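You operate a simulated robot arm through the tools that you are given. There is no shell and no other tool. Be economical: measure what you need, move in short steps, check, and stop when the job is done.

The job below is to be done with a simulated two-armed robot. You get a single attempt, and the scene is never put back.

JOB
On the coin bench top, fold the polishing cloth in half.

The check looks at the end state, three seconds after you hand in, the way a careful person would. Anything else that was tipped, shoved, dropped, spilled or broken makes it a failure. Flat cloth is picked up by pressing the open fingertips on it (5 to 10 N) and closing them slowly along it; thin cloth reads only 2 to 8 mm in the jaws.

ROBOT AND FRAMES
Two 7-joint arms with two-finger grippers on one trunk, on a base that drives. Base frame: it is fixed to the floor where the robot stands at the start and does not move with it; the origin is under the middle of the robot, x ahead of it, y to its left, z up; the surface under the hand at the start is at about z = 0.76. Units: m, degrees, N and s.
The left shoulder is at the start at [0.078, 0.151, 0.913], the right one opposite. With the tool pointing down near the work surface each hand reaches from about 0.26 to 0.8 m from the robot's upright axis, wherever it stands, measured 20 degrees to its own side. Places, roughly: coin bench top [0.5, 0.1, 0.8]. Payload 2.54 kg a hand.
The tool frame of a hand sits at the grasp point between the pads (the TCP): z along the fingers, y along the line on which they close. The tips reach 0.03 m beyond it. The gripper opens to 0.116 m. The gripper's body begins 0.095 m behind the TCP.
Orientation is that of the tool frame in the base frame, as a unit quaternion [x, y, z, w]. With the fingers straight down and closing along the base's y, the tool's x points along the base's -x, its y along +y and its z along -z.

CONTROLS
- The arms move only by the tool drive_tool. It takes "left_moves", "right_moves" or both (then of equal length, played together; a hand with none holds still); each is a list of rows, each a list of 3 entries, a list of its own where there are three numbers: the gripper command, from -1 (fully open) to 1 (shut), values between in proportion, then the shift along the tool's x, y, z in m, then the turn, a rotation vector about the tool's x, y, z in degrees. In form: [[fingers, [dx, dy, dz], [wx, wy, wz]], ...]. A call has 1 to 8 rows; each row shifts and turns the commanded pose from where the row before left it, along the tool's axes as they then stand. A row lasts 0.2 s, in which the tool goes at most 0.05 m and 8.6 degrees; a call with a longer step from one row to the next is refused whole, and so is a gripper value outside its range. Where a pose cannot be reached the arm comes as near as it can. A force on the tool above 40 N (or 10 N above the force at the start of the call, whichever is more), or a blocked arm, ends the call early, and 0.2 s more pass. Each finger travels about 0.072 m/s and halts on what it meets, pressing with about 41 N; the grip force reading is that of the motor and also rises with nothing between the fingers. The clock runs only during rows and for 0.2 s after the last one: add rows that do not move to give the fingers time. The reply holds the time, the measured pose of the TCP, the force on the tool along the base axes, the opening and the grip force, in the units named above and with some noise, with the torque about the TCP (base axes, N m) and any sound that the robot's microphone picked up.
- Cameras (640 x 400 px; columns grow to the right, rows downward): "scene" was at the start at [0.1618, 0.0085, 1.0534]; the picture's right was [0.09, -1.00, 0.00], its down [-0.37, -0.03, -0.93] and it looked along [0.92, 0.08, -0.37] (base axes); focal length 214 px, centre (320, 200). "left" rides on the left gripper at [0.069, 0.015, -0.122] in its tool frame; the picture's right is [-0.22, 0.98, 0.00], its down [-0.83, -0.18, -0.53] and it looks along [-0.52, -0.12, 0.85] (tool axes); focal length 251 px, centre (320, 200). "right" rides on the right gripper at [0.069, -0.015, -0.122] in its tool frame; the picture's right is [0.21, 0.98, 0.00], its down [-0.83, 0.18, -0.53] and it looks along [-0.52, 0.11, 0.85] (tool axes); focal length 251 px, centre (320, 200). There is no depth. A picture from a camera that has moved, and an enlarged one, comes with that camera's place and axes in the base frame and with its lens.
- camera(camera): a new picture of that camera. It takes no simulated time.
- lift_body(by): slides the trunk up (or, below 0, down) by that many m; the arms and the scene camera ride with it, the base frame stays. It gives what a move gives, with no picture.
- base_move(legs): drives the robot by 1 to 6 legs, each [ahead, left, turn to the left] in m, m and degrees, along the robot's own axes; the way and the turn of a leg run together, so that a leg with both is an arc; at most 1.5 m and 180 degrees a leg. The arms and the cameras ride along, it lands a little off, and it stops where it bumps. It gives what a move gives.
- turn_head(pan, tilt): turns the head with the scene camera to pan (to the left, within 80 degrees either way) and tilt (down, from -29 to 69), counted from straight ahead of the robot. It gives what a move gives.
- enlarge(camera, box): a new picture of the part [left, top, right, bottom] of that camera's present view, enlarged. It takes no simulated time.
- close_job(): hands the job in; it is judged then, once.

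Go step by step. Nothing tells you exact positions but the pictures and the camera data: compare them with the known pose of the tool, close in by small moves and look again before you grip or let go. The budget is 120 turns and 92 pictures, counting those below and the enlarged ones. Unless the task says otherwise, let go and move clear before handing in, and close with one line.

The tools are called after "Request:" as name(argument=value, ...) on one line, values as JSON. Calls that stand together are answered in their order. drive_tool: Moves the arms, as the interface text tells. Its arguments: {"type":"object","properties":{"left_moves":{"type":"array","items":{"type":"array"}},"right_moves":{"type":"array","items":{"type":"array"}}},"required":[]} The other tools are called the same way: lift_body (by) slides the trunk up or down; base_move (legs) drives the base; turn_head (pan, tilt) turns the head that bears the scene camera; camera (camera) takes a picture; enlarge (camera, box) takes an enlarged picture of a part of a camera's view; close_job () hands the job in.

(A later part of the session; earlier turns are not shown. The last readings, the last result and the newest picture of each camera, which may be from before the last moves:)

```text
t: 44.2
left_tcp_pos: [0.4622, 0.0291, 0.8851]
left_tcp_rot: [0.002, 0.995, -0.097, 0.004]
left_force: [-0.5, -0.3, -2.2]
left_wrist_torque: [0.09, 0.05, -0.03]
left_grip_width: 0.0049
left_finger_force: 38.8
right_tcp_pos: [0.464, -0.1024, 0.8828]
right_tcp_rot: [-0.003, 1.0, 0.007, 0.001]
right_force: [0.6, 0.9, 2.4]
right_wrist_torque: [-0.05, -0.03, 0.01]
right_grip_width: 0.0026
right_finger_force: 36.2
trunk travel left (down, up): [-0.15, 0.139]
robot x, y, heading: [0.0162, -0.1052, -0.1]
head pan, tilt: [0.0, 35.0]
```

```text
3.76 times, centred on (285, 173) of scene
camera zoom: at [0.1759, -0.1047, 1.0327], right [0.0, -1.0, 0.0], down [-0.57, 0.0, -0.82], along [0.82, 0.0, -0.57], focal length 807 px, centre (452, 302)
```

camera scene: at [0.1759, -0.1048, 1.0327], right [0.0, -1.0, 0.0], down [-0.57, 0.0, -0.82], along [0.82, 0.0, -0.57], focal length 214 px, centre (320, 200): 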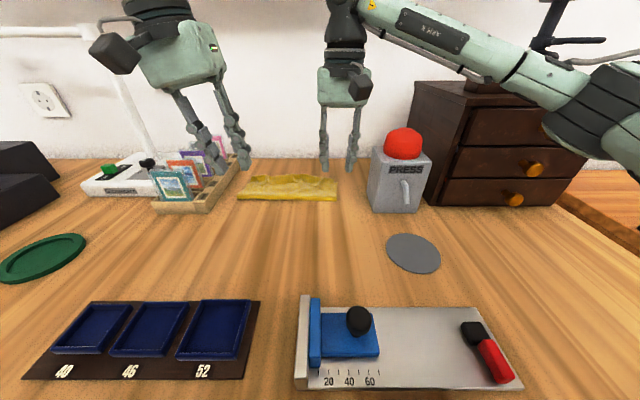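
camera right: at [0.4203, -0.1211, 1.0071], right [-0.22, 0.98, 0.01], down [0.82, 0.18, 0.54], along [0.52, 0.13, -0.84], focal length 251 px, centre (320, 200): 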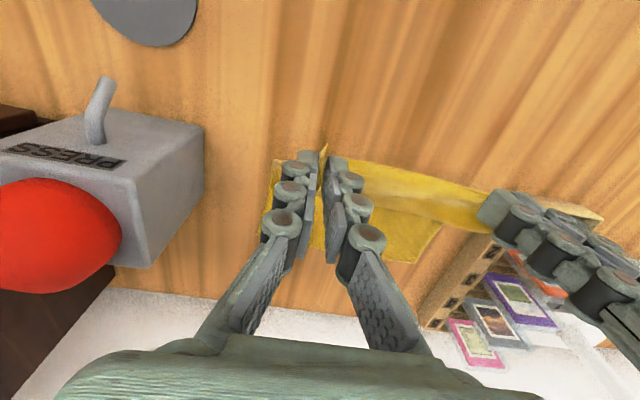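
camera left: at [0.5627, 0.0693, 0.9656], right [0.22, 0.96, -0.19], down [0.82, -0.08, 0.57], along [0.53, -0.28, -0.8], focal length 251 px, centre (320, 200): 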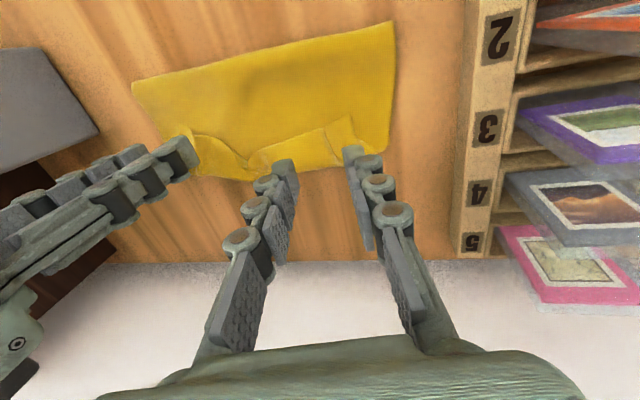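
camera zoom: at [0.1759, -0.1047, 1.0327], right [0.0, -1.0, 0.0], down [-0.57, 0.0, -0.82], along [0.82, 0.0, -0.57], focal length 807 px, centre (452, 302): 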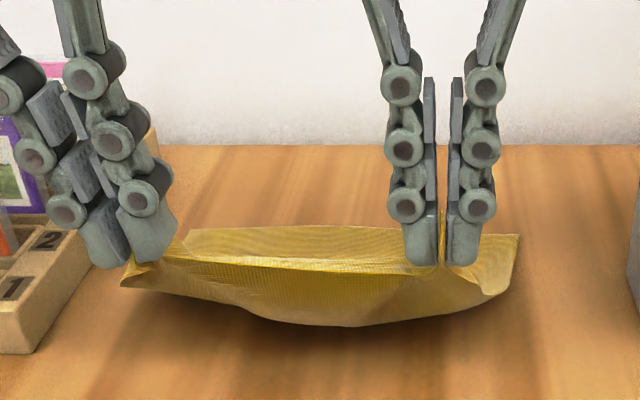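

The flap is now taut with the far edge still in place at ≈0.65. I carry it forward along an arc of radius 0.11 about x≈0.532.

Request:
drive_tool(left_moves=[[1.0, [-0.019, -0.001, -0.005], [0, 0, 0]], [1.0, [-0.019, -0.001, -0.005], [0, 0, 0]], [1.0, [-0.019, -0.001, -0.004], [0, 0, 0]], [1.0, [-0.015, 0, 0], [0, 0, 0]], [1.0, [-0.015, 0, 0], [0, 0, 0]], [1.0, [-0.015, 0.001, 0.0045], [0, 0, 0]], [1.0, [-0.015, 0.001, 0.0045], [0, 0, 0]]], right_moves=[[1.0, [-0.019, 0, -0.006], [0, 0, 0]], [1.0, [-0.019, 0, -0.005], [0, 0, 0]], [1.0, [-0.018, 0, -0.005], [0, 0, 0]], [1.0, [-0.015, 0, 0], [0, 0, 0]], [1.0, [-0.015, 0, 0], [0, 0, 0]], [1.0, [-0.015, 0, 0.0045], [0, 0, 0]], [1.0, [-0.015, 0, 0.0045], [0, 0, 0]]])

Request:
drive_tool(left_moves=[[1.0, [-0.0125, 0.0015, 0.008], [0, 0, 0]], [1.0, [-0.0125, 0.0015, 0.008], [0, 0, 0]], [1.0, [-0.0085, 0.002, 0.0105], [0, 0, 0]], [1.0, [-0.0085, 0.002, 0.0105], [0, 0, 0]], [1.0, [-0.012, 0.004, 0.022], [0, 0, 0]], [1.0, [-0.007, 0.003, 0.016], [0, 0, 0]], [1.0, [0, 0, 0], [0, 0, 0]]], right_moves=[[1.0, [-0.0125, 0, 0.008], [0, 0, 0]], [1.0, [-0.0125, 0, 0.008], [0, 0, 0]], [1.0, [-0.0085, 0, 0.0105], [0, 0, 0]], [1.0, [-0.0085, 0, 0.0105], [0, 0, 0]], [1.0, [-0.012, 0, 0.022], [0, 0, 0]], [1.0, [-0.007, 0, 0.018], [0, 0, 0]], [1.0, [0, 0, 0], [0, 0, 0]]])

Request:
enlarge(camera="scene", box=[200, 120, 370, 226])

Request:
enlarge(camera="right", box=[240, 60, 560, 260])

```text
t: 45.8
left_tcp_pos: [0.5776, 0.0306, 0.8904]
left_tcp_rot: [0.003, 0.995, -0.097, 0.004]
left_force: [-0.1, -6.5, -0.8]
left_wrist_torque: [0.0, -0.01, 0.03]
left_grip_width: 0.0031
left_finger_force: 30.1
right_tcp_pos: [0.5813, -0.1005, 0.889]
right_tcp_rot: [-0.003, 1.0, 0.007, 0.001]
right_force: [0.2, 7.0, 0.3]
right_wrist_torque: [-0.12, -0.04, -0.01]
right_grip_width: 0.0039
right_finger_force: 35.4
trunk travel left (down, up): [-0.15, 0.139]
robot x, y, heading: [0.0177, -0.1043, -0.2]
head pan, tilt: [0.0, 35.0]
```

```text
t: 47.4
left_tcp_pos: [0.6419, 0.0274, 0.8138]
left_tcp_rot: [0.003, 0.995, -0.098, 0.005]
left_force: [-0.3, -1.6, 6.5]
left_wrist_torque: [0.31, 0.01, 0.0]
left_grip_width: 0.0003
left_finger_force: 28.5
right_tcp_pos: [0.6413, -0.1003, 0.8112]
right_tcp_rot: [-0.004, 1.0, 0.006, 0.001]
right_force: [2.0, 2.1, 3.0]
right_wrist_torque: [0.27, -0.02, -0.06]
right_grip_width: 0.0003
right_finger_force: 26.5
trunk travel left (down, up): [-0.15, 0.139]
robot x, y, heading: [0.0172, -0.1054, 0.1]
head pan, tilt: [0.0, 35.0]
```

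```text
3.76 times, centred on (285, 173) of scene
camera zoom: at [0.1759, -0.1048, 1.0327], right [0.0, -1.0, 0.0], down [-0.57, 0.0, -0.82], along [0.82, 0.0, -0.57], focal length 807 px, centre (452, 302)
```

zoom: 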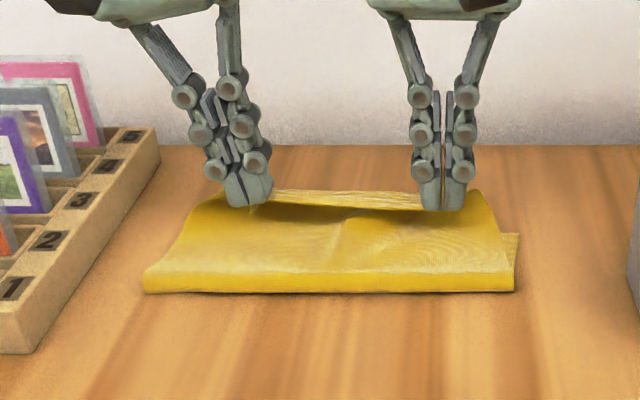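

```text
2.00 times, centred on (400, 160) of right
camera zoom: at [0.5717, -0.1177, 0.9327], right [-0.22, 0.98, 0.01], down [0.82, 0.18, 0.54], along [0.52, 0.13, -0.84], focal length 503 px, centre (160, 280)
```

zoom: 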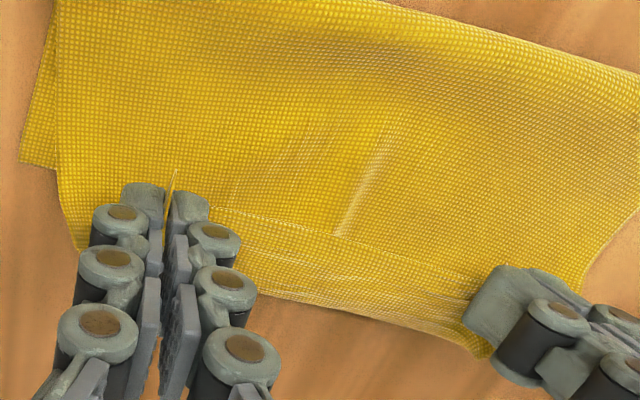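

The fold line still sits near 0.57, and each hand holds about 2–3 cm of hem. I'll set it down, open slightly with the ridge still between the fingers, slide the hands back ~2 cm so only the last few mm of the edge is gripped, then pull that edge over forwards.

Request:
drive_tool(left_moves=[[1.0, [0, 0.0015, 0.007], [0, 0, 0]], [1.0, [0, 0.0015, 0.007], [0, 0, 0]], [0.82, [0, 0, 0], [0, 0, 0]], [0.8, [0, 0, 0], [0, 0, 0]], [0.8, [0.01, 0, 0], [0, 0, 0]], [0.8, [0.012, 0, 0], [0, 0, 0]], [1.0, [0, 0, 0], [0, 0, 0]], [1.0, [0, 0, 0], [0, 0, 0]]], right_moves=[[1.0, [0, 0, 0.006], [0, 0, 0]], [1.0, [0, 0, 0.007], [0, 0, 0]], [0.82, [0, 0, 0], [0, 0, 0]], [0.8, [0, 0, 0], [0, 0, 0]], [0.8, [0.01, 0, 0], [0, 0, 0]], [0.8, [0.012, 0, 0], [0, 0, 0]], [1.0, [0, 0, 0], [0, 0, 0]], [1.0, [0, 0, 0], [0, 0, 0]]])

Request:
enlarge(camera="right", box=[240, 60, 560, 260])

```text
t: 49.2
left_tcp_pos: [0.6179, 0.0289, 0.8005]
left_tcp_rot: [0.002, 0.995, -0.098, 0.003]
left_force: [-0.2, 0.1, -0.1]
left_wrist_torque: [0.0, -0.01, 0.02]
left_grip_width: 0.0
left_finger_force: 28.5
right_tcp_pos: [0.6193, -0.1006, 0.7994]
right_tcp_rot: [-0.003, 1.0, 0.007, 0.0]
right_force: [-0.3, 0.1, -0.2]
right_wrist_torque: [-0.03, 0.02, -0.01]
right_grip_width: 0.0034
right_finger_force: 37.9
trunk travel left (down, up): [-0.15, 0.139]
robot x, y, heading: [0.0187, -0.1071, 0.0]
head pan, tilt: [0.0, 35.0]
```

```text
2.00 times, centred on (400, 160) of right
camera zoom: at [0.5503, -0.1184, 0.9207], right [-0.22, 0.98, 0.01], down [0.82, 0.18, 0.54], along [0.52, 0.13, -0.84], focal length 503 px, centre (160, 280)
```

zoom: 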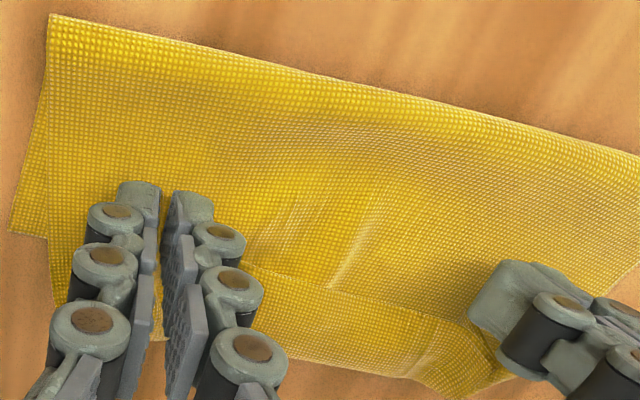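

The right hand holds the edge by a few mm, but the left missed it. I reopen the left, move 6 mm forward and 2 mm lower, and close again.

Request:
drive_tool(left_moves=[[0.7, [0, 0, 0], [0, 0, 0]], [0.6, [-0.007, 0.0, 0], [0, 0, 0]], [0.6, [0, 0.0005, 0.0025], [0, 0, 0]], [0.8, [0, 0, 0], [0, 0, 0]], [1.0, [0, 0, 0], [0, 0, 0]], [1.0, [0, 0, 0], [0, 0, 0]], [1.0, [0, 0, 0], [0, 0, 0]]])

Request:
enlarge(camera="left", box=[160, 80, 400, 230])

```text
t: 50.8
left_tcp_pos: [0.6243, 0.0269, 0.7971]
left_tcp_rot: [0.002, 0.995, -0.098, 0.004]
left_force: [-0.1, -2.1, 1.7]
left_wrist_torque: [-0.08, -0.04, -0.06]
left_grip_width: 0.0006
left_finger_force: 31.9
right_tcp_pos: [0.6191, -0.1002, 0.7992]
right_tcp_rot: [-0.002, 1.0, 0.007, 0.001]
right_force: [-0.7, 1.7, 0.4]
right_wrist_torque: [0.0, 0.03, 0.01]
right_grip_width: 0.0034
right_finger_force: 37.6
trunk travel left (down, up): [-0.15, 0.139]
robot x, y, heading: [0.0149, -0.1053, -0.1]
head pan, tilt: [0.0, 35.0]
```

```text
2.67 times, centred on (280, 155) of left
camera zoom: at [0.5552, 0.0668, 0.9134], right [0.22, 0.96, -0.19], down [0.82, -0.08, 0.57], along [0.53, -0.28, -0.8], focal length 670 px, centre (427, 320)
```

zoom: 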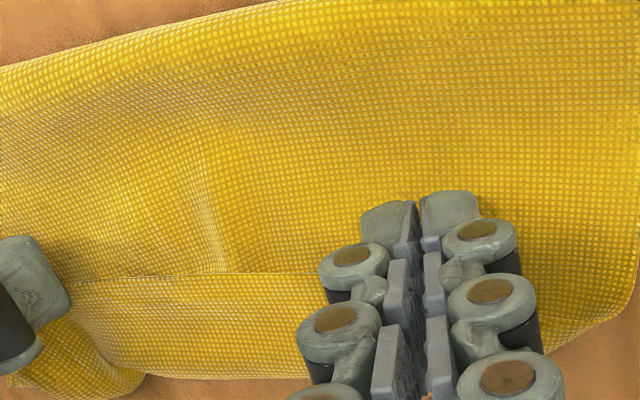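

Both hands seem to hold just the edge. I pull it up and over forwards, roughly 6 cm, to unroll the hem.

Request:
drive_tool(left_moves=[[1.0, [-0.005, -0.002, -0.01], [0, 0, 0]], [1.0, [-0.012, -0.002, -0.008], [0, 0, 0]], [1.0, [-0.013, 0, 0], [0, 0, 0]], [1.0, [-0.012, 0, 0], [0, 0, 0]], [1.0, [-0.01, 0.001, 0.005], [0, 0, 0]], [1.0, [-0.006, 0.001, 0.007], [0, 0, 0]], [1.0, [0, 0, 0], [0, 0, 0]]], right_moves=[[1.0, [-0.005, 0, -0.01], [0, 0, 0]], [1.0, [-0.012, 0, -0.008], [0, 0, 0]], [1.0, [-0.013, 0, 0], [0, 0, 0]], [1.0, [-0.013, 0, 0], [0, 0, 0]], [1.0, [-0.012, 0, 0.005], [0, 0, 0]], [1.0, [-0.006, 0, 0.007], [0, 0, 0]], [1.0, [0, 0, 0], [0, 0, 0]]])

Request:
enlarge(camera="scene", box=[200, 120, 370, 226])

Request:
enlarge(camera="right", box=[240, 40, 560, 240])

```text
t: 52.4
left_tcp_pos: [0.6594, 0.0439, 0.8048]
left_tcp_rot: [0.003, 0.995, -0.099, 0.007]
left_force: [2.9, -19.9, -1.3]
left_wrist_torque: [-0.24, -0.08, -0.2]
left_grip_width: 0.001
left_finger_force: 28.6
left hand out of reach, approached as far as the arm can: row 3, 4, 5, 6
right_tcp_pos: [0.6813, -0.0987, 0.8039]
right_tcp_rot: [-0.004, 1.0, 0.008, 0.001]
right_force: [-2.5, 21.1, 1.7]
right_wrist_torque: [0.55, 0.09, 0.19]
right_grip_width: 0.0017
right_finger_force: 31.8
trunk travel left (down, up): [-0.15, 0.139]
robot x, y, heading: [0.0222, -0.1055, 0.0]
head pan, tilt: [0.0, 35.0]
```

```text
3.76 times, centred on (285, 173) of scene
camera zoom: at [0.1759, -0.1046, 1.0327], right [0.0, -1.0, 0.0], down [-0.57, 0.0, -0.82], along [0.82, 0.0, -0.57], focal length 807 px, centre (452, 302)
```

zoom: 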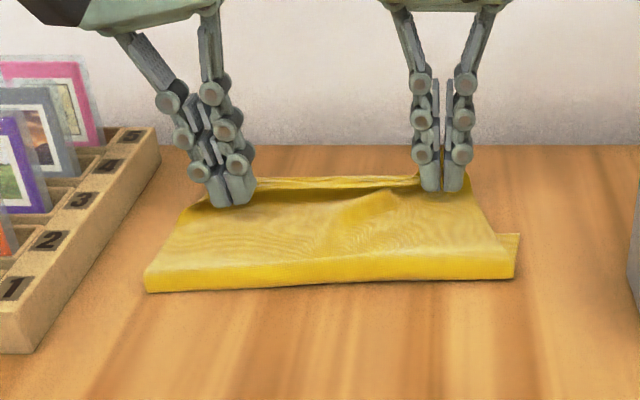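

```text
2.00 times, centred on (400, 140) of right
camera zoom: at [0.6114, -0.1173, 0.9263], right [-0.22, 0.97, 0.02], down [0.82, 0.18, 0.54], along [0.52, 0.13, -0.84], focal length 503 px, centre (160, 320)
```

zoom: 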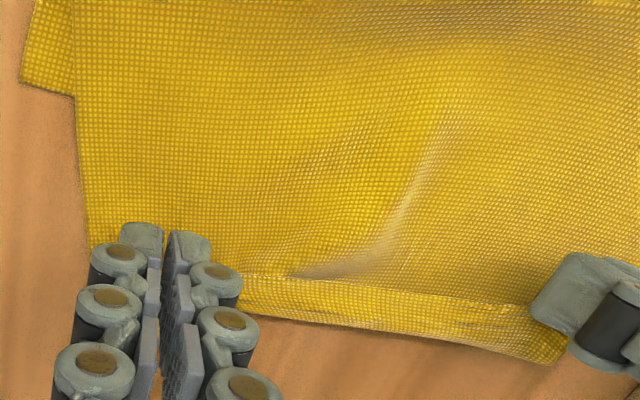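

That worked: the hem is down to about 1 cm, and the flap edge is at x≈0.69 on the right and 0.67 on the left. I relax the sideways tension, lower to the table, release and lift to look.

Request:
drive_tool(left_moves=[[1.0, [0, 0, 0], [0, 0, 0]], [1.0, [0, 0.001, 0.005], [0, 0, 0]], [1.0, [0, 0.0005, 0.002], [0, 0, 0]], [0.85, [0, 0, 0], [0, 0, 0]], [0.7, [0, 0, 0], [0, 0, 0]], [0.6, [0, 0, 0], [0, 0, 0]], [0.6, [0, -0.003, -0.015], [0, 0, 0]], [0.6, [0.02, -0.006, -0.03], [0, 0, 0]]], right_moves=[[1.0, [0, 0.009, 0], [0, 0, 0]], [1.0, [0, 0, 0.006], [0, 0, 0]], [1.0, [0, 0, 0.003], [0, 0, 0]], [0.85, [0, 0, 0], [0, 0, 0]], [0.7, [0, 0, 0], [0, 0, 0]], [0.6, [0, 0, 0], [0, 0, 0]], [0.6, [0, 0, -0.015], [0, 0, 0]], [0.6, [0.02, 0, -0.04], [0, 0, 0]]])

Request:
drive_tool(left_moves=[[0.6, [0.03, 0, -0.02], [0, 0, 0]], [0.6, [0.03, 0, 0], [0, 0, 0]]], right_moves=[[0.6, [0.04, 0, -0.02], [0, 0, 0]], [0.6, [0.04, 0, 0], [0, 0, 0]]])

Request:
enlarge(camera="right", box=[220, 60, 540, 260])

Request:
enlarge(camera="scene", box=[200, 120, 370, 226])

```text
t: 54.2
left_tcp_pos: [0.6376, 0.0491, 0.8428]
left_tcp_rot: [0.002, 0.995, -0.097, 0.005]
left_force: [0.2, -0.1, -0.3]
left_wrist_torque: [0.01, 0.0, 0.01]
left_grip_width: 0.0231
left_finger_force: 0.2
right_tcp_pos: [0.6584, -0.0901, 0.8549]
right_tcp_rot: [-0.002, 1.0, 0.007, 0.002]
right_force: [0.0, 0.7, -0.8]
right_wrist_torque: [0.01, 0.0, 0.01]
right_grip_width: 0.023
right_finger_force: 0.0
trunk travel left (down, up): [-0.15, 0.139]
robot x, y, heading: [0.0176, -0.1065, 0.1]
head pan, tilt: [0.0, 35.0]
```

```text
t: 54.8
left_tcp_pos: [0.578, 0.0521, 0.8613]
left_tcp_rot: [0.003, 0.995, -0.098, 0.005]
left_force: [0.3, 0.1, -0.9]
left_wrist_torque: [0.01, -0.01, 0.01]
left_grip_width: 0.0233
left_finger_force: 0.1
right_tcp_pos: [0.5769, -0.0914, 0.8768]
right_tcp_rot: [-0.003, 1.0, 0.007, 0.002]
right_force: [-0.7, -0.4, 0.3]
right_wrist_torque: [0.03, -0.06, -0.02]
right_grip_width: 0.0232
right_finger_force: 0.2
trunk travel left (down, up): [-0.15, 0.139]
robot x, y, heading: [0.0204, -0.1092, -0.4]
head pan, tilt: [0.0, 35.0]
```

```text
2.00 times, centred on (380, 160) of right
camera zoom: at [0.508, -0.1091, 0.9983], right [-0.22, 0.98, 0.01], down [0.82, 0.18, 0.54], along [0.52, 0.13, -0.84], focal length 503 px, centre (200, 280)
```

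zoom: 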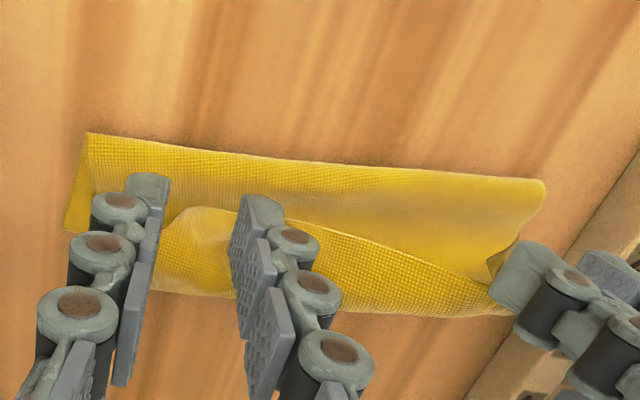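

```text
3.76 times, centred on (285, 173) of scene
camera zoom: at [0.1755, -0.1048, 1.0328], right [0.0, -1.0, 0.0], down [-0.57, 0.0, -0.82], along [0.82, 0.0, -0.57], focal length 807 px, centre (452, 302)
```

zoom: 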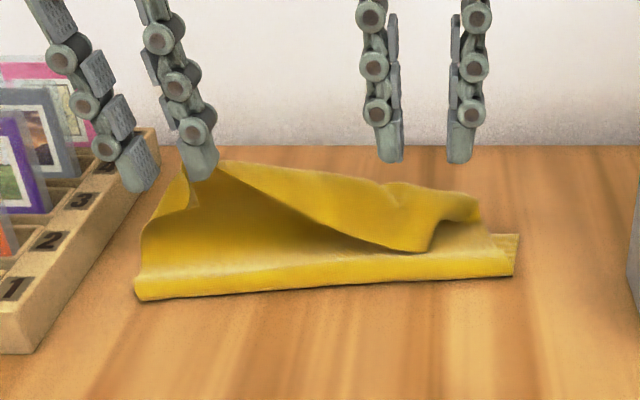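

The left corner of the flap stuck to the left finger and was carried back up. I open the left hand wider to drop it and see how the cloth settles.

Request:
drive_tool(left_moves=[[0.4, [0, 0, 0], [0, 0, 0]], [0.1, [0, 0, 0], [0, 0, 0]], [0.1, [0, 0, 0], [0, 0, 0]], [0.1, [0, 0, 0], [0, 0, 0]], [0.1, [0, 0, 0], [0, 0, 0]]])

Request:
enlarge(camera="scene", box=[200, 120, 370, 226])

```text
t: 56.0
left_tcp_pos: [0.5779, 0.0526, 0.8622]
left_tcp_rot: [0.004, 0.995, -0.098, 0.005]
left_force: [-0.2, 0.2, 0.3]
left_wrist_torque: [-0.03, 0.0, 0.01]
left_grip_width: 0.0521
left_finger_force: 0.1
right_tcp_pos: [0.5784, -0.0916, 0.8752]
right_tcp_rot: [-0.004, 1.0, 0.007, 0.0]
right_force: [0.1, -0.2, -0.6]
right_wrist_torque: [0.0, -0.01, 0.02]
right_grip_width: 0.023
right_finger_force: 0.1
trunk travel left (down, up): [-0.15, 0.139]
robot x, y, heading: [0.0188, -0.1042, 0.1]
head pan, tilt: [0.0, 35.0]
```

```text
3.76 times, centred on (285, 173) of scene
camera zoom: at [0.1759, -0.1047, 1.0327], right [0.0, -1.0, 0.0], down [-0.57, 0.0, -0.82], along [0.82, 0.0, -0.57], focal length 807 px, centre (452, 302)
```

zoom: 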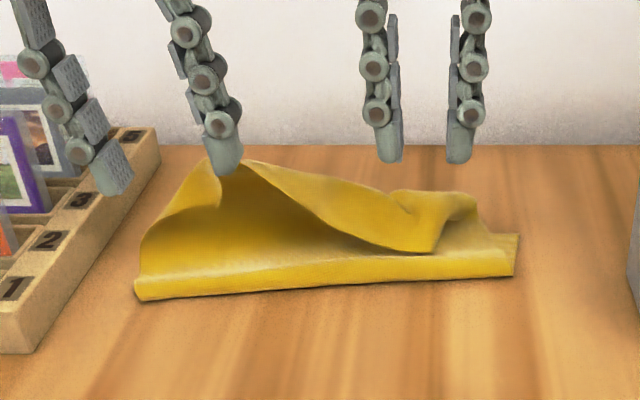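

The cloth is snagged on the left inner finger. I'll use that: close the left hand on it and lay the left corner back to its original near position, so I can redo the fold cleanly with a much thinner grip.

Request:
drive_tool(left_moves=[[0.5, [0, 0, 0], [0, 0, 0]], [1.0, [0, 0, 0], [0, 0, 0]], [1.0, [0, 0, 0], [0, 0, 0]], [1.0, [0.025, 0, 0.0], [0, 0, 0]], [1.0, [0.03, 0, 0.005], [0, 0, 0]], [1.0, [0.03, 0.004, 0.015], [0, 0, 0]], [1.0, [0.03, 0.005, 0.018], [0, 0, 0]], [1.0, [0.02, 0.004, 0.015], [0, 0, 0]]])

Request:
camera(camera="scene")

```text
t: 57.8
left_tcp_pos: [0.4428, 0.0532, 0.8066]
left_tcp_rot: [0.004, 0.995, -0.097, 0.005]
left_force: [0.3, -0.6, -0.3]
left_wrist_torque: [0.01, 0.02, -0.01]
left_grip_width: 0.0006
left_finger_force: 30.4
right_tcp_pos: [0.5779, -0.0911, 0.8758]
right_tcp_rot: [-0.003, 1.0, 0.007, 0.0]
right_force: [0.3, -0.3, 0.7]
right_wrist_torque: [-0.01, 0.03, 0.01]
right_grip_width: 0.0231
right_finger_force: 0.0
trunk travel left (down, up): [-0.15, 0.139]
robot x, y, heading: [0.0191, -0.1061, -0.2]
head pan, tilt: [0.0, 35.0]
```

```text
20 pictures are left
camera scene: at [0.1759, -0.1046, 1.0327], right [0.0, -1.0, 0.0], down [-0.57, 0.0, -0.82], along [0.82, 0.0, -0.57], focal length 214 px, centre (320, 200)
```

scene: 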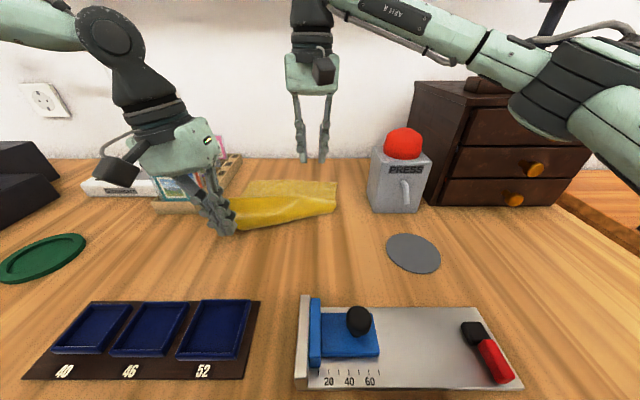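

The left corner is back at about (0.44, 0.05). I look closely at the right part to choose a grip for that corner.

Request:
enlarge(camera="scene", box=[210, 160, 370, 260])

```text
4.00 times, centred on (290, 210) of scene
camera zoom: at [0.1759, -0.1046, 1.0327], right [0.0, -1.0, 0.0], down [-0.57, 0.0, -0.82], along [0.82, 0.0, -0.57], focal length 858 px, centre (440, 160)
```

zoom: 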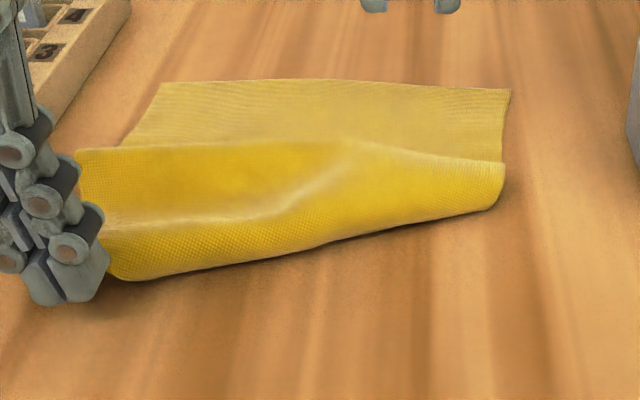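

The far edge is undisturbed and the flap is half unrolled, with its edge lying around x≈0.55–0.58. I sweep the right fingers from behind that edge toward the robot to flip the flap back flat.

Request:
drive_tool(right_moves=[[0.2, [-0.025, -0.01, 0], [0, 0, 0]], [0.0, [-0.022, -0.01, 0.015], [0, 0, 0]], [0.0, [0, 0, 0.03], [0, 0, 0]], [0.0, [0, 0, 0.03], [0, 0, 0]], [0.0, [0, 0, 0.003], [0, 0, 0]], [0.0, [0.02, 0, 0], [0, 0, 0]], [0.0, [0.025, 0, 0], [0, 0, 0]], [0.0, [0.025, 0, 0], [0, 0, 0]]])

Request:
drive_tool(left_moves=[[1.0, [0.005, 0, 0], [0, 0, 0]], [1.0, [0.005, 0, 0.003], [0, 0, 0]], [1.0, [0.005, 0, 0.003], [0, 0, 0]], [1.0, [0, 0, 0], [0, 0, 0]], [1.0, [0, 0, 0], [0, 0, 0]]], right_moves=[[0.0, [0.025, 0, 0], [0, 0, 0]], [0.0, [0.025, 0, 0], [0, 0, 0]], [0.0, [0.025, 0, 0], [0, 0, 0]], [0.0, [0.025, 0, 0], [0, 0, 0]], [0.0, [0, 0, 0], [0, 0, 0]]])

Request:
enlarge(camera="scene", box=[200, 160, 376, 270])

```text
t: 59.6
left_tcp_pos: [0.4432, 0.055, 0.8062]
left_tcp_rot: [0.002, 0.995, -0.098, 0.005]
left_force: [-0.1, -1.5, -0.8]
left_wrist_torque: [0.02, 0.0, 0.01]
left_grip_width: 0.001
left_finger_force: 30.5
right_tcp_pos: [0.5552, -0.1111, 0.7921]
right_tcp_rot: [-0.003, 1.0, 0.007, 0.001]
right_force: [-0.3, -0.1, 0.4]
right_wrist_torque: [-0.01, 0.0, -0.02]
right_grip_width: 0.0578
right_finger_force: 0.0
trunk travel left (down, up): [-0.15, 0.139]
robot x, y, heading: [0.0206, -0.1054, -0.2]
head pan, tilt: [0.0, 35.0]
```

```text
t: 60.8
left_tcp_pos: [0.4286, 0.0494, 0.7989]
left_tcp_rot: [0.003, 0.995, -0.098, 0.003]
left_force: [0.2, 0.2, -0.2]
left_wrist_torque: [0.0, -0.02, -0.02]
left_grip_width: 0.0008
left_finger_force: 30.6
right_tcp_pos: [0.458, -0.1159, 0.7902]
right_tcp_rot: [-0.003, 1.0, 0.008, 0.001]
right_force: [-0.7, -0.1, -0.2]
right_wrist_torque: [-0.01, -0.03, 0.03]
right_grip_width: 0.0579
right_finger_force: 0.1
trunk travel left (down, up): [-0.15, 0.139]
robot x, y, heading: [0.0164, -0.1052, -0.1]
head pan, tilt: [0.0, 35.0]
```

```text
3.64 times, centred on (288, 215) of scene
camera zoom: at [0.1759, -0.1047, 1.0327], right [0.0, -1.0, 0.0], down [-0.57, 0.0, -0.82], along [0.82, 0.0, -0.57], focal length 780 px, centre (436, 146)
```

zoom: 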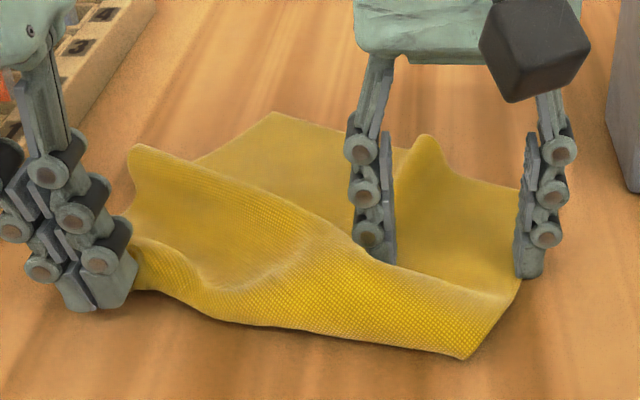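

The flap unrolled, but the sweep also dragged and rotated the cloth toward me. That's harmless, and it's easier to reach here. I release both hands, lift away and look at everything.

Request:
drive_tool(left_moves=[[1.0, [0, 0.001, 0.004], [0, 0, 0]], [0.5, [0, 0, 0], [0, 0, 0]], [0.0, [0, 0, 0], [0, 0, 0]], [-0.3, [0, 0, 0], [0, 0, 0]], [-0.3, [0, 0, -0.002], [0, 0, 0]], [-0.3, [0.0, -0.003, -0.015], [0, 0, 0]], [-0.3, [0, 0.02, -0.03], [0, 0, 0]], [-0.3, [0, 0.03, -0.03], [0, 0, 0]]], right_moves=[[0.0, [0, 0, -0.01], [0, 0, 0]], [0.0, [0, 0, -0.03], [0, 0, 0]], [0.0, [0, 0, -0.03], [0, 0, 0]], [0.0, [0, -0.02, -0.02], [0, 0, 0]], [0.0, [0, -0.03, 0], [0, 0, 0]], [0.0, [0, -0.02, 0], [0, 0, 0]], [0.0, [0, 0, 0], [0, 0, 0]], [0.0, [0, 0, 0], [0, 0, 0]]])

Request:
enlarge(camera="scene", box=[180, 150, 388, 280])

```text
t: 62.6
left_tcp_pos: [0.4301, 0.1086, 0.8593]
left_tcp_rot: [0.003, 0.995, -0.098, 0.005]
left_force: [-0.5, -0.4, 0.6]
left_wrist_torque: [0.03, 0.01, 0.01]
left_grip_width: 0.0754
left_finger_force: 0.1
right_tcp_pos: [0.4596, -0.1836, 0.8814]
right_tcp_rot: [-0.004, 1.0, 0.007, 0.0]
right_force: [0.9, 0.9, 0.0]
right_wrist_torque: [0.0, -0.01, -0.03]
right_grip_width: 0.0579
right_finger_force: 0.1
trunk travel left (down, up): [-0.15, 0.139]
robot x, y, heading: [0.0167, -0.1076, -0.0]
head pan, tilt: [0.0, 35.0]
```

```text
3.08 times, centred on (284, 215) of scene
camera zoom: at [0.1759, -0.1045, 1.0327], right [0.0, -1.0, 0.0], down [-0.57, 0.0, -0.82], along [0.82, 0.0, -0.57], focal length 660 px, centre (431, 154)
```

zoom: 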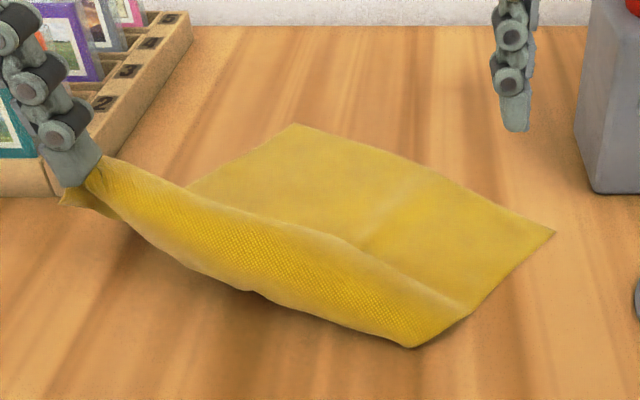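

The left corner is still hooked on the left inner fingertip. I look closely at how it's caught.

Request:
enlarge(camera="left", box=[140, 80, 380, 230])

```text
2.67 times, centred on (260, 155) of left
camera zoom: at [0.3604, 0.1489, 0.9753], right [0.22, 0.96, -0.19], down [0.82, -0.08, 0.57], along [0.53, -0.28, -0.8], focal length 670 px, centre (480, 320)
```

zoom: 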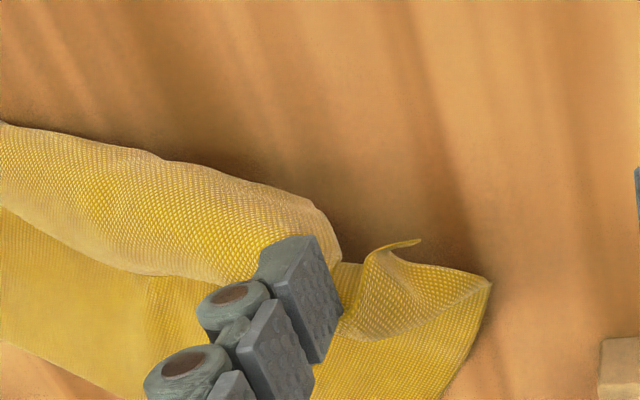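

The inner fingertip is tangled in a crease near the corner. I lower it so the cloth rests on the bench, then make a few quick short jerks with the hand fully open to shake it off.

Request:
drive_tool(left_moves=[[-0.6, [0, -0.02, 0.03], [0, 0, 0]], [-1.0, [0, 0.0, 0.022], [0, 0, 0]], [-1.0, [0, 0.0, 0.0], [0, 0, 0]], [-1.0, [0.045, 0, 0], [0, 0, 0]], [-1.0, [-0.045, 0, 0], [0, 0, 0]], [-1.0, [0, -0.009, -0.045], [0, 0, 0]], [-1.0, [0, 0.045, 0], [0, 0, 0]], [-1.0, [0, -0.04, -0.02], [0, 0, 0]]])

Request:
enlarge(camera="scene", box=[180, 150, 388, 280])

```text
t: 64.4
left_tcp_pos: [0.428, 0.0934, 0.8784]
left_tcp_rot: [0.003, 0.995, -0.097, 0.005]
left_force: [0.4, 0.6, -0.6]
left_wrist_torque: [-0.02, -0.01, 0.02]
left_grip_width: 0.1161
left_finger_force: 0.0
right_tcp_pos: [0.4607, -0.1846, 0.8819]
right_tcp_rot: [-0.002, 1.0, 0.007, 0.0]
right_force: [0.1, 0.5, 0.1]
right_wrist_torque: [-0.04, 0.0, -0.01]
right_grip_width: 0.0579
right_finger_force: 0.1
trunk travel left (down, up): [-0.15, 0.139]
robot x, y, heading: [0.0188, -0.1061, -0.2]
head pan, tilt: [0.0, 35.0]
```

```text
3.08 times, centred on (284, 215) of scene
camera zoom: at [0.176, -0.1047, 1.0326], right [0.0, -1.0, 0.0], down [-0.57, 0.0, -0.82], along [0.82, 0.0, -0.57], focal length 660 px, centre (431, 154)
```

zoom: 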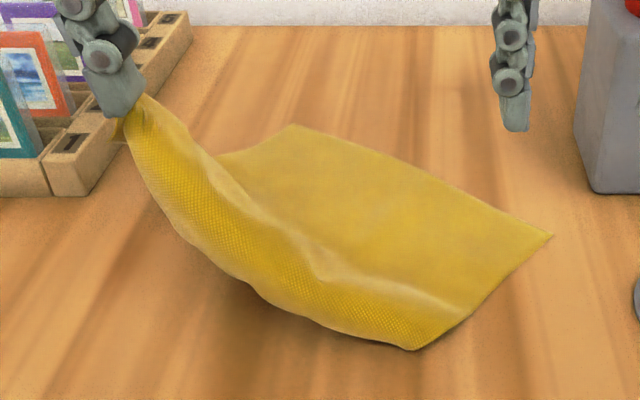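

It's still hooked. I'll lower it onto the bench, pin the cloth down next to it with the right hand's closed fingertips, and then lift the left hand off.

Request:
drive_tool(left_moves=[[-1.0, [0, -0.02, 0.02], [0, 0, 0]], [-1.0, [0, -0.012, 0.025], [0, 0, 0]], [-1.0, [0, 0, 0.025], [0, 0, 0]], [-1.0, [0, 0, 0.013], [0, 0, 0]], [-1.0, [0, 0, 0], [0, 0, 0]], [-1.0, [0, 0, 0], [0, 0, 0]], [-1.0, [0, 0, 0], [0, 0, 0]], [-1.0, [0, 0, 0], [0, 0, 0]]], right_moves=[[1.0, [0.01, 0.035, 0], [0, 0, 0]], [1.0, [0.01, 0.04, 0], [0, 0, 0]], [1.0, [0.015, 0.037, 0], [0, 0, 0]], [1.0, [0, 0, 0.03], [0, 0, 0]], [1.0, [0, 0, 0.03], [0, 0, 0]], [1.0, [0, 0, 0.02], [0, 0, 0]], [1.0, [0, 0, 0.008], [0, 0, 0]], [1.0, [0, 0, 0.003], [0, 0, 0]]])

Request:
enlarge(camera="scene", box=[180, 150, 388, 280])

```text
t: 66.2
left_tcp_pos: [0.4272, 0.0462, 0.805]
left_tcp_rot: [0.003, 0.995, -0.097, 0.004]
left_force: [-0.5, -0.3, -0.5]
left_wrist_torque: [0.01, -0.02, 0.02]
left_grip_width: 0.1161
left_finger_force: 0.0
right_tcp_pos: [0.4214, -0.071, 0.7909]
right_tcp_rot: [-0.003, 1.0, 0.007, 0.001]
right_force: [0.3, 0.5, 0.7]
right_wrist_torque: [0.01, -0.02, 0.04]
right_grip_width: 0.0001
right_finger_force: 28.1
trunk travel left (down, up): [-0.15, 0.139]
robot x, y, heading: [0.0183, -0.1069, 0.0]
head pan, tilt: [0.0, 35.0]
```

```text
3.08 times, centred on (284, 215) of scene
camera zoom: at [0.1759, -0.1047, 1.0327], right [0.0, -1.0, 0.0], down [-0.57, 0.0, -0.82], along [0.82, 0.0, -0.57], focal length 660 px, centre (431, 154)
```

zoom: 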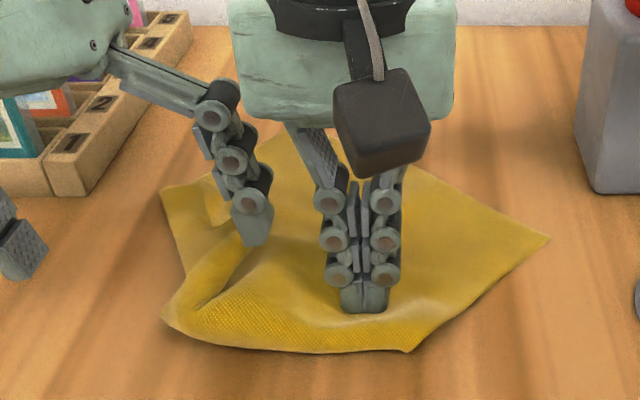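

The right tip is on the cloth, close to the left finger. I press slightly more and raise the left hand.

Request:
drive_tool(left_moves=[[-1.0, [0, 0, 0], [0, 0, 0]], [-1.0, [0, 0, 0], [0, 0, 0]], [-1.0, [0, 0.0, -0.02], [0, 0, 0]], [-1.0, [0, 0, -0.03], [0, 0, 0]], [-1.0, [0, 0.02, -0.04], [0, 0, 0]], [-1.0, [0, 0.03, -0.02], [0, 0, 0]], [-1.0, [0, 0.0, 0], [0, 0, 0]]], right_moves=[[1.0, [0, 0, 0.0015], [0, 0, 0]], [1.0, [0, 0, 0.001], [0, 0, 0]], [1.0, [0, 0, 0], [0, 0, 0]], [1.0, [0, 0, 0], [0, 0, 0]], [1.0, [0, 0, 0], [0, 0, 0]], [1.0, [0, 0, 0], [0, 0, 0]], [1.0, [0, 0, 0], [0, 0, 0]]])

Request:
enlarge(camera="scene", box=[180, 150, 388, 280])

```text
t: 67.8
left_tcp_pos: [0.4301, 0.1159, 0.8998]
left_tcp_rot: [0.002, 0.995, -0.098, 0.004]
left_force: [-0.9, -0.7, -2.0]
left_wrist_torque: [0.11, -0.01, -0.05]
left_grip_width: 0.1151
left_finger_force: 0.1
right_tcp_pos: [0.4234, -0.0704, 0.7881]
right_tcp_rot: [-0.003, 1.0, 0.007, 0.001]
right_force: [0.2, 2.3, 4.6]
right_wrist_torque: [0.07, -0.02, -0.03]
right_grip_width: 0.0003
right_finger_force: 29.1
trunk travel left (down, up): [-0.15, 0.139]
robot x, y, heading: [0.0205, -0.1065, -0.2]
head pan, tilt: [0.0, 35.0]
```

```text
3.08 times, centred on (284, 215) of scene
camera zoom: at [0.1758, -0.1046, 1.0327], right [0.0, -1.0, 0.0], down [-0.57, 0.0, -0.82], along [0.82, 0.0, -0.57], focal length 660 px, centre (431, 154)
```

zoom: 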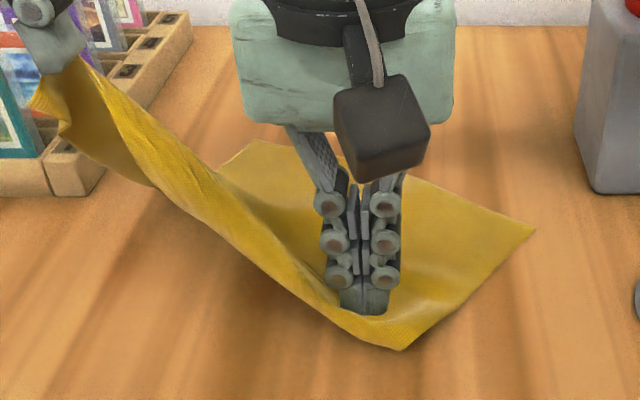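

It's still attached, with a taut strip between the hands. I press harder with the right and pull the left away further, watching the forces.

Request:
drive_tool(left_moves=[[-1.0, [0, 0, 0], [0, 0, 0]], [-1.0, [0, 0, 0], [0, 0, 0]], [-1.0, [0, 0.02, -0.02], [0, 0, 0]], [-1.0, [0, 0.02, -0.03], [0, 0, 0]], [-1.0, [0, 0.02, -0.03], [0, 0, 0]], [-1.0, [0, 0.0, 0], [0, 0, 0]]], right_moves=[[1.0, [0, 0, 0.0015], [0, 0, 0]], [1.0, [0, 0, 0.0015], [0, 0, 0]], [1.0, [0, 0, 0], [0, 0, 0]], [1.0, [0, 0, 0], [0, 0, 0]], [1.0, [0, 0, 0], [0, 0, 0]], [1.0, [0, 0, 0], [0, 0, 0]]])

```text
t: 69.2
left_tcp_pos: [0.4303, 0.1893, 0.9714]
left_tcp_rot: [0.003, 0.995, -0.098, 0.006]
left_force: [1.6, 0.2, 0.2]
left_wrist_torque: [0.02, -0.03, 0.0]
left_grip_width: 0.1157
left_finger_force: 0.1
right_tcp_pos: [0.4217, -0.071, 0.7871]
right_tcp_rot: [-0.003, 1.0, 0.009, 0.003]
right_force: [3.8, 5.0, 32.5]
right_wrist_torque: [0.07, -0.05, 0.02]
right_grip_width: 0.0
right_finger_force: 29.1
trunk travel left (down, up): [-0.15, 0.139]
robot x, y, heading: [0.0189, -0.1055, -0.4]
head pan, tilt: [0.0, 35.0]
```

Left force is back to zero, so it has probably come free. I lift the right hand clear to the side, moving gently, and take a full picture.

Request:
drive_tool(right_moves=[[1.0, [0, 0, -0.004], [0, 0, 0]], [1.0, [0, 0, -0.02], [0, 0, 0]], [1.0, [0, 0, -0.03], [0, 0, 0]], [0.6, [0, -0.03, -0.03], [0, 0, 0]], [0.4, [0.02, -0.04, 0], [0, 0, 0]], [0.4, [0.02, -0.04, 0], [0, 0, 0]], [0.4, [0, 0, 0], [0, 0, 0]]])

Request:
camera(camera="scene")

```text
t: 70.8
left_tcp_pos: [0.4306, 0.189, 0.9699]
left_tcp_rot: [0.003, 0.995, -0.098, 0.004]
left_force: [0.8, -0.1, 0.1]
left_wrist_torque: [0.0, 0.0, -0.01]
left_grip_width: 0.116
left_finger_force: 0.1
right_tcp_pos: [0.3833, -0.1844, 0.8685]
right_tcp_rot: [-0.002, 1.0, 0.007, 0.001]
right_force: [0.2, 0.8, 0.9]
right_wrist_torque: [0.02, 0.0, 0.03]
right_grip_width: 0.0347
right_finger_force: 0.0
trunk travel left (down, up): [-0.15, 0.139]
robot x, y, heading: [0.0209, -0.1042, -0.0]
head pan, tilt: [0.0, 35.0]
```

```text
12 pictures are left
camera scene: at [0.1759, -0.1047, 1.0327], right [0.0, -1.0, 0.0], down [-0.57, 0.0, -0.82], along [0.82, 0.0, -0.57], focal length 214 px, centre (320, 200)
```

scene: 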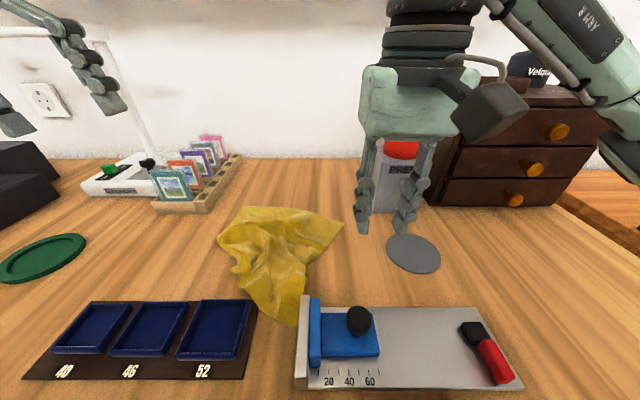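

The cloth is free but crumpled. I zoom in to identify its corners so I can spread it out again.

Request:
enlarge(camera="scene", box=[190, 190, 366, 340])

```text
2.67 times, centred on (278, 265) of scene
camera zoom: at [0.1759, -0.1047, 1.0327], right [0.0, -1.0, 0.0], down [-0.57, 0.0, -0.82], along [0.82, 0.0, -0.57], focal length 572 px, centre (432, 27)
```

zoom: 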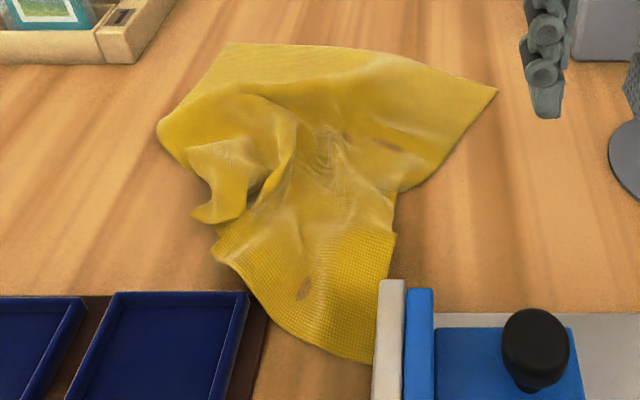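

I can identify the corners: far-left A≈(0.54, 0.057), far-right B≈(0.486, −0.152), near-right C≈(0.30, −0.08), with the near-left corner D crumpled. The plan is to grip the far edge near A and B, lift until the cloth hangs straight, lay the lower half down, then fold the held half over it. With that grip direction there's no hem.

Request:
drive_tool(left_moves=[[0.4, [0, 0, 0], [-5.6, 0, 0]], [0.4, [0, 0, 0], [-5.6, 0, 0]], [0.4, [-0.019, -0.031, 0.028], [0, 0, 0]], [0.4, [-0.019, -0.031, 0.028], [0, 0, 0]], [0.4, [-0.019, -0.031, 0.028], [0, 0, 0]], [0.4, [-0.019, -0.031, 0.028], [0, 0, 0]], [0.4, [-0.019, -0.032, 0.028], [0, 0, 0]], [0.4, [0, 0, 0], [0, 0, 0]]], right_moves=[[0.4, [-0.034, 0, 0], [0, 0, 0]], [0.4, [-0.034, 0.0, 0], [0, 0, 0]], [0.4, [-0.034, 0.02, 0.0], [0, 0, 0]], [0.4, [0, 0.02, 0.013], [0, 0, 0]], [0.4, [0, 0.017, 0.013], [0, 0, 0]], [0.4, [0, 0, 0.013], [0, 0, 0]], [0.4, [0, 0, 0], [0, 0, 0]], [0.4, [0, 0, 0], [0, 0, 0]]])

Request:
enlarge(camera="scene", box=[200, 160, 376, 270])

```text
t: 72.6
left_tcp_pos: [0.5247, 0.029, 0.8295]
left_tcp_rot: [0.003, 1.0, 0.0, 0.005]
left_force: [0.8, 0.3, 0.0]
left_wrist_torque: [-0.01, 0.04, 0.01]
left_grip_width: 0.0349
left_finger_force: 0.1
right_tcp_pos: [0.4857, -0.1238, 0.8307]
right_tcp_rot: [-0.004, 1.0, 0.007, 0.0]
right_force: [0.7, 0.5, 0.0]
right_wrist_torque: [0.01, 0.02, 0.04]
right_grip_width: 0.0351
right_finger_force: 0.1
trunk travel left (down, up): [-0.15, 0.139]
robot x, y, heading: [0.0184, -0.1065, 0.1]
head pan, tilt: [0.0, 35.0]
```

```text
3.64 times, centred on (288, 215) of scene
camera zoom: at [0.176, -0.1047, 1.0327], right [0.0, -1.0, 0.0], down [-0.57, 0.0, -0.82], along [0.82, 0.0, -0.57], focal length 780 px, centre (436, 146)
```

zoom: 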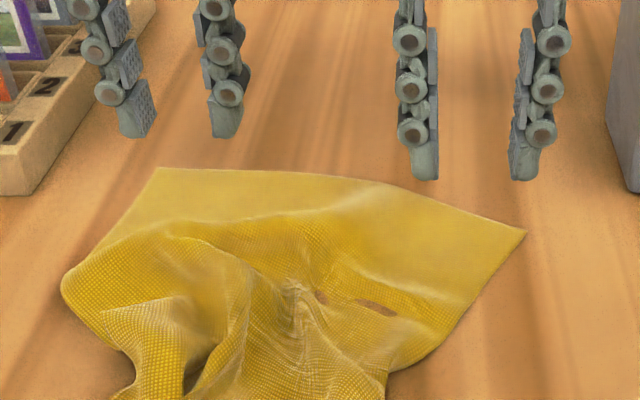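

The hands are aligned with the far edge near A and B. I lower them to press lightly.

Request:
drive_tool(left_moves=[[0.45, [-0.003, 0, 0.015], [0, 0, 0]], [0.45, [0, 0, 0.015], [0, 0, 0]], [0.45, [0, 0, 0.0075], [0, 0, 0]], [0.45, [0, 0, 0.001], [0, 0, 0]], [0.45, [0, 0, 0], [0, 0, 0]]], right_moves=[[0.45, [-0.002, -0.004, 0.015], [0, 0, 0]], [0.45, [0, 0, 0.015], [0, 0, 0]], [0.45, [0, 0, 0.0085], [0, 0, 0]], [0.45, [0, 0, 0.001], [0, 0, 0]], [0.45, [0, 0, 0], [0, 0, 0]]])

```text
t: 73.8
left_tcp_pos: [0.5261, 0.0309, 0.7912]
left_tcp_rot: [0.003, 1.0, 0.0, 0.006]
left_force: [1.3, -1.2, 1.1]
left_wrist_torque: [-0.04, 0.0, 0.01]
left_grip_width: 0.0322
left_finger_force: 0.0
right_tcp_pos: [0.488, -0.1264, 0.7916]
right_tcp_rot: [-0.002, 1.0, 0.006, 0.002]
right_force: [1.5, -0.6, 8.6]
right_wrist_torque: [-0.22, 0.0, 0.04]
right_grip_width: 0.0328
right_finger_force: 0.7
trunk travel left (down, up): [-0.15, 0.139]
robot x, y, heading: [0.0203, -0.1055, 0.1]
head pan, tilt: [0.0, 35.0]
```

Right presses 8.6 N and left about 1 N. I lower the left slightly more and close both slowly.

Request:
drive_tool(left_moves=[[0.45, [0, 0, 0.001], [0, 0, 0]], [0.45, [0, 0, 0], [0, 0, 0]]], right_moves=[[0.45, [0, 0, 0], [0, 0, 0]], [0.45, [0, 0, 0], [0, 0, 0]]])

Request:
drive_tool(left_moves=[[0.52, [0, 0, 0], [0, 0, 0]], [0.59, [0, 0, 0], [0, 0, 0]], [0.66, [0, 0, 0], [0, 0, 0]], [0.73, [0, 0, 0], [0, 0, 0]], [0.8, [0, 0, 0.0004], [0, 0, 0]], [0.87, [0, 0, 0], [0, 0, 0]], [0.94, [0, 0, 0], [0, 0, 0]], [1.0, [0, 0, 0], [0, 0, 0]]], right_moves=[[0.52, [0, 0, 0], [0, 0, 0]], [0.59, [0, 0, 0], [0, 0, 0]], [0.66, [0, 0, 0], [0, 0, 0]], [0.73, [0, 0, 0], [0, 0, 0]], [0.8, [0, 0, 0.0004], [0, 0, 0]], [0.87, [0, 0, 0], [0, 0, 0]], [0.94, [0, 0, 0], [0, 0, 0]], [1.0, [0, 0, 0], [0, 0, 0]]])

Request:
drive_tool(left_moves=[[1.0, [0, 0, 0], [0, 0, 0]], [1.0, [0, -0.002, 0], [0, 0, 0]], [1.0, [0, -0.002, -0.005], [0, 0, 0]]], right_moves=[[1.0, [0, 0, 0], [0, 0, 0]], [1.0, [0, 0.002, 0], [0, 0, 0]], [1.0, [0, 0.002, -0.005], [0, 0, 0]]])

```text
t: 74.4
left_tcp_pos: [0.5275, 0.032, 0.7905]
left_tcp_rot: [0.002, 1.0, 0.0, 0.005]
left_force: [-2.1, 0.0, 7.7]
left_wrist_torque: [-0.01, 0.1, 0.01]
left_grip_width: 0.0318
left_finger_force: 0.1
right_tcp_pos: [0.4869, -0.126, 0.7905]
right_tcp_rot: [-0.004, 1.0, 0.007, 0.001]
right_force: [1.9, -0.8, 7.3]
right_wrist_torque: [-0.22, 0.04, 0.02]
right_grip_width: 0.0323
right_finger_force: 0.2
trunk travel left (down, up): [-0.15, 0.139]
robot x, y, heading: [0.0181, -0.1056, -0.1]
head pan, tilt: [0.0, 35.0]
```

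```text
t: 76.2
left_tcp_pos: [0.5268, 0.0326, 0.7895]
left_tcp_rot: [0.002, 1.0, 0.0, 0.005]
left_force: [0.5, -0.9, 1.4]
left_wrist_torque: [0.09, 0.01, 0.02]
left_grip_width: 0.0045
left_finger_force: 32.5
right_tcp_pos: [0.488, -0.1276, 0.7903]
right_tcp_rot: [-0.003, 1.0, 0.007, 0.001]
right_force: [-0.2, -0.5, -0.7]
right_wrist_torque: [-0.02, -0.01, -0.04]
right_grip_width: 0.0003
right_finger_force: 28.8
trunk travel left (down, up): [-0.15, 0.139]
robot x, y, heading: [0.0168, -0.1046, -0.1]
head pan, tilt: [0.0, 35.0]
```

```text
t: 77.0
left_tcp_pos: [0.5293, 0.0292, 0.793]
left_tcp_rot: [0.002, 1.0, 0.0, 0.004]
left_force: [0.8, 0.7, -2.9]
left_wrist_torque: [0.04, 0.0, 0.01]
left_grip_width: 0.0012
left_finger_force: 27.5
right_tcp_pos: [0.4879, -0.1228, 0.7952]
right_tcp_rot: [-0.004, 1.0, 0.007, 0.001]
right_force: [0.0, -1.2, 0.1]
right_wrist_torque: [0.01, -0.02, 0.02]
right_grip_width: 0.0
right_finger_force: 28.2
trunk travel left (down, up): [-0.15, 0.139]
robot x, y, heading: [0.0187, -0.1054, 0.1]
head pan, tilt: [0.0, 35.0]
```

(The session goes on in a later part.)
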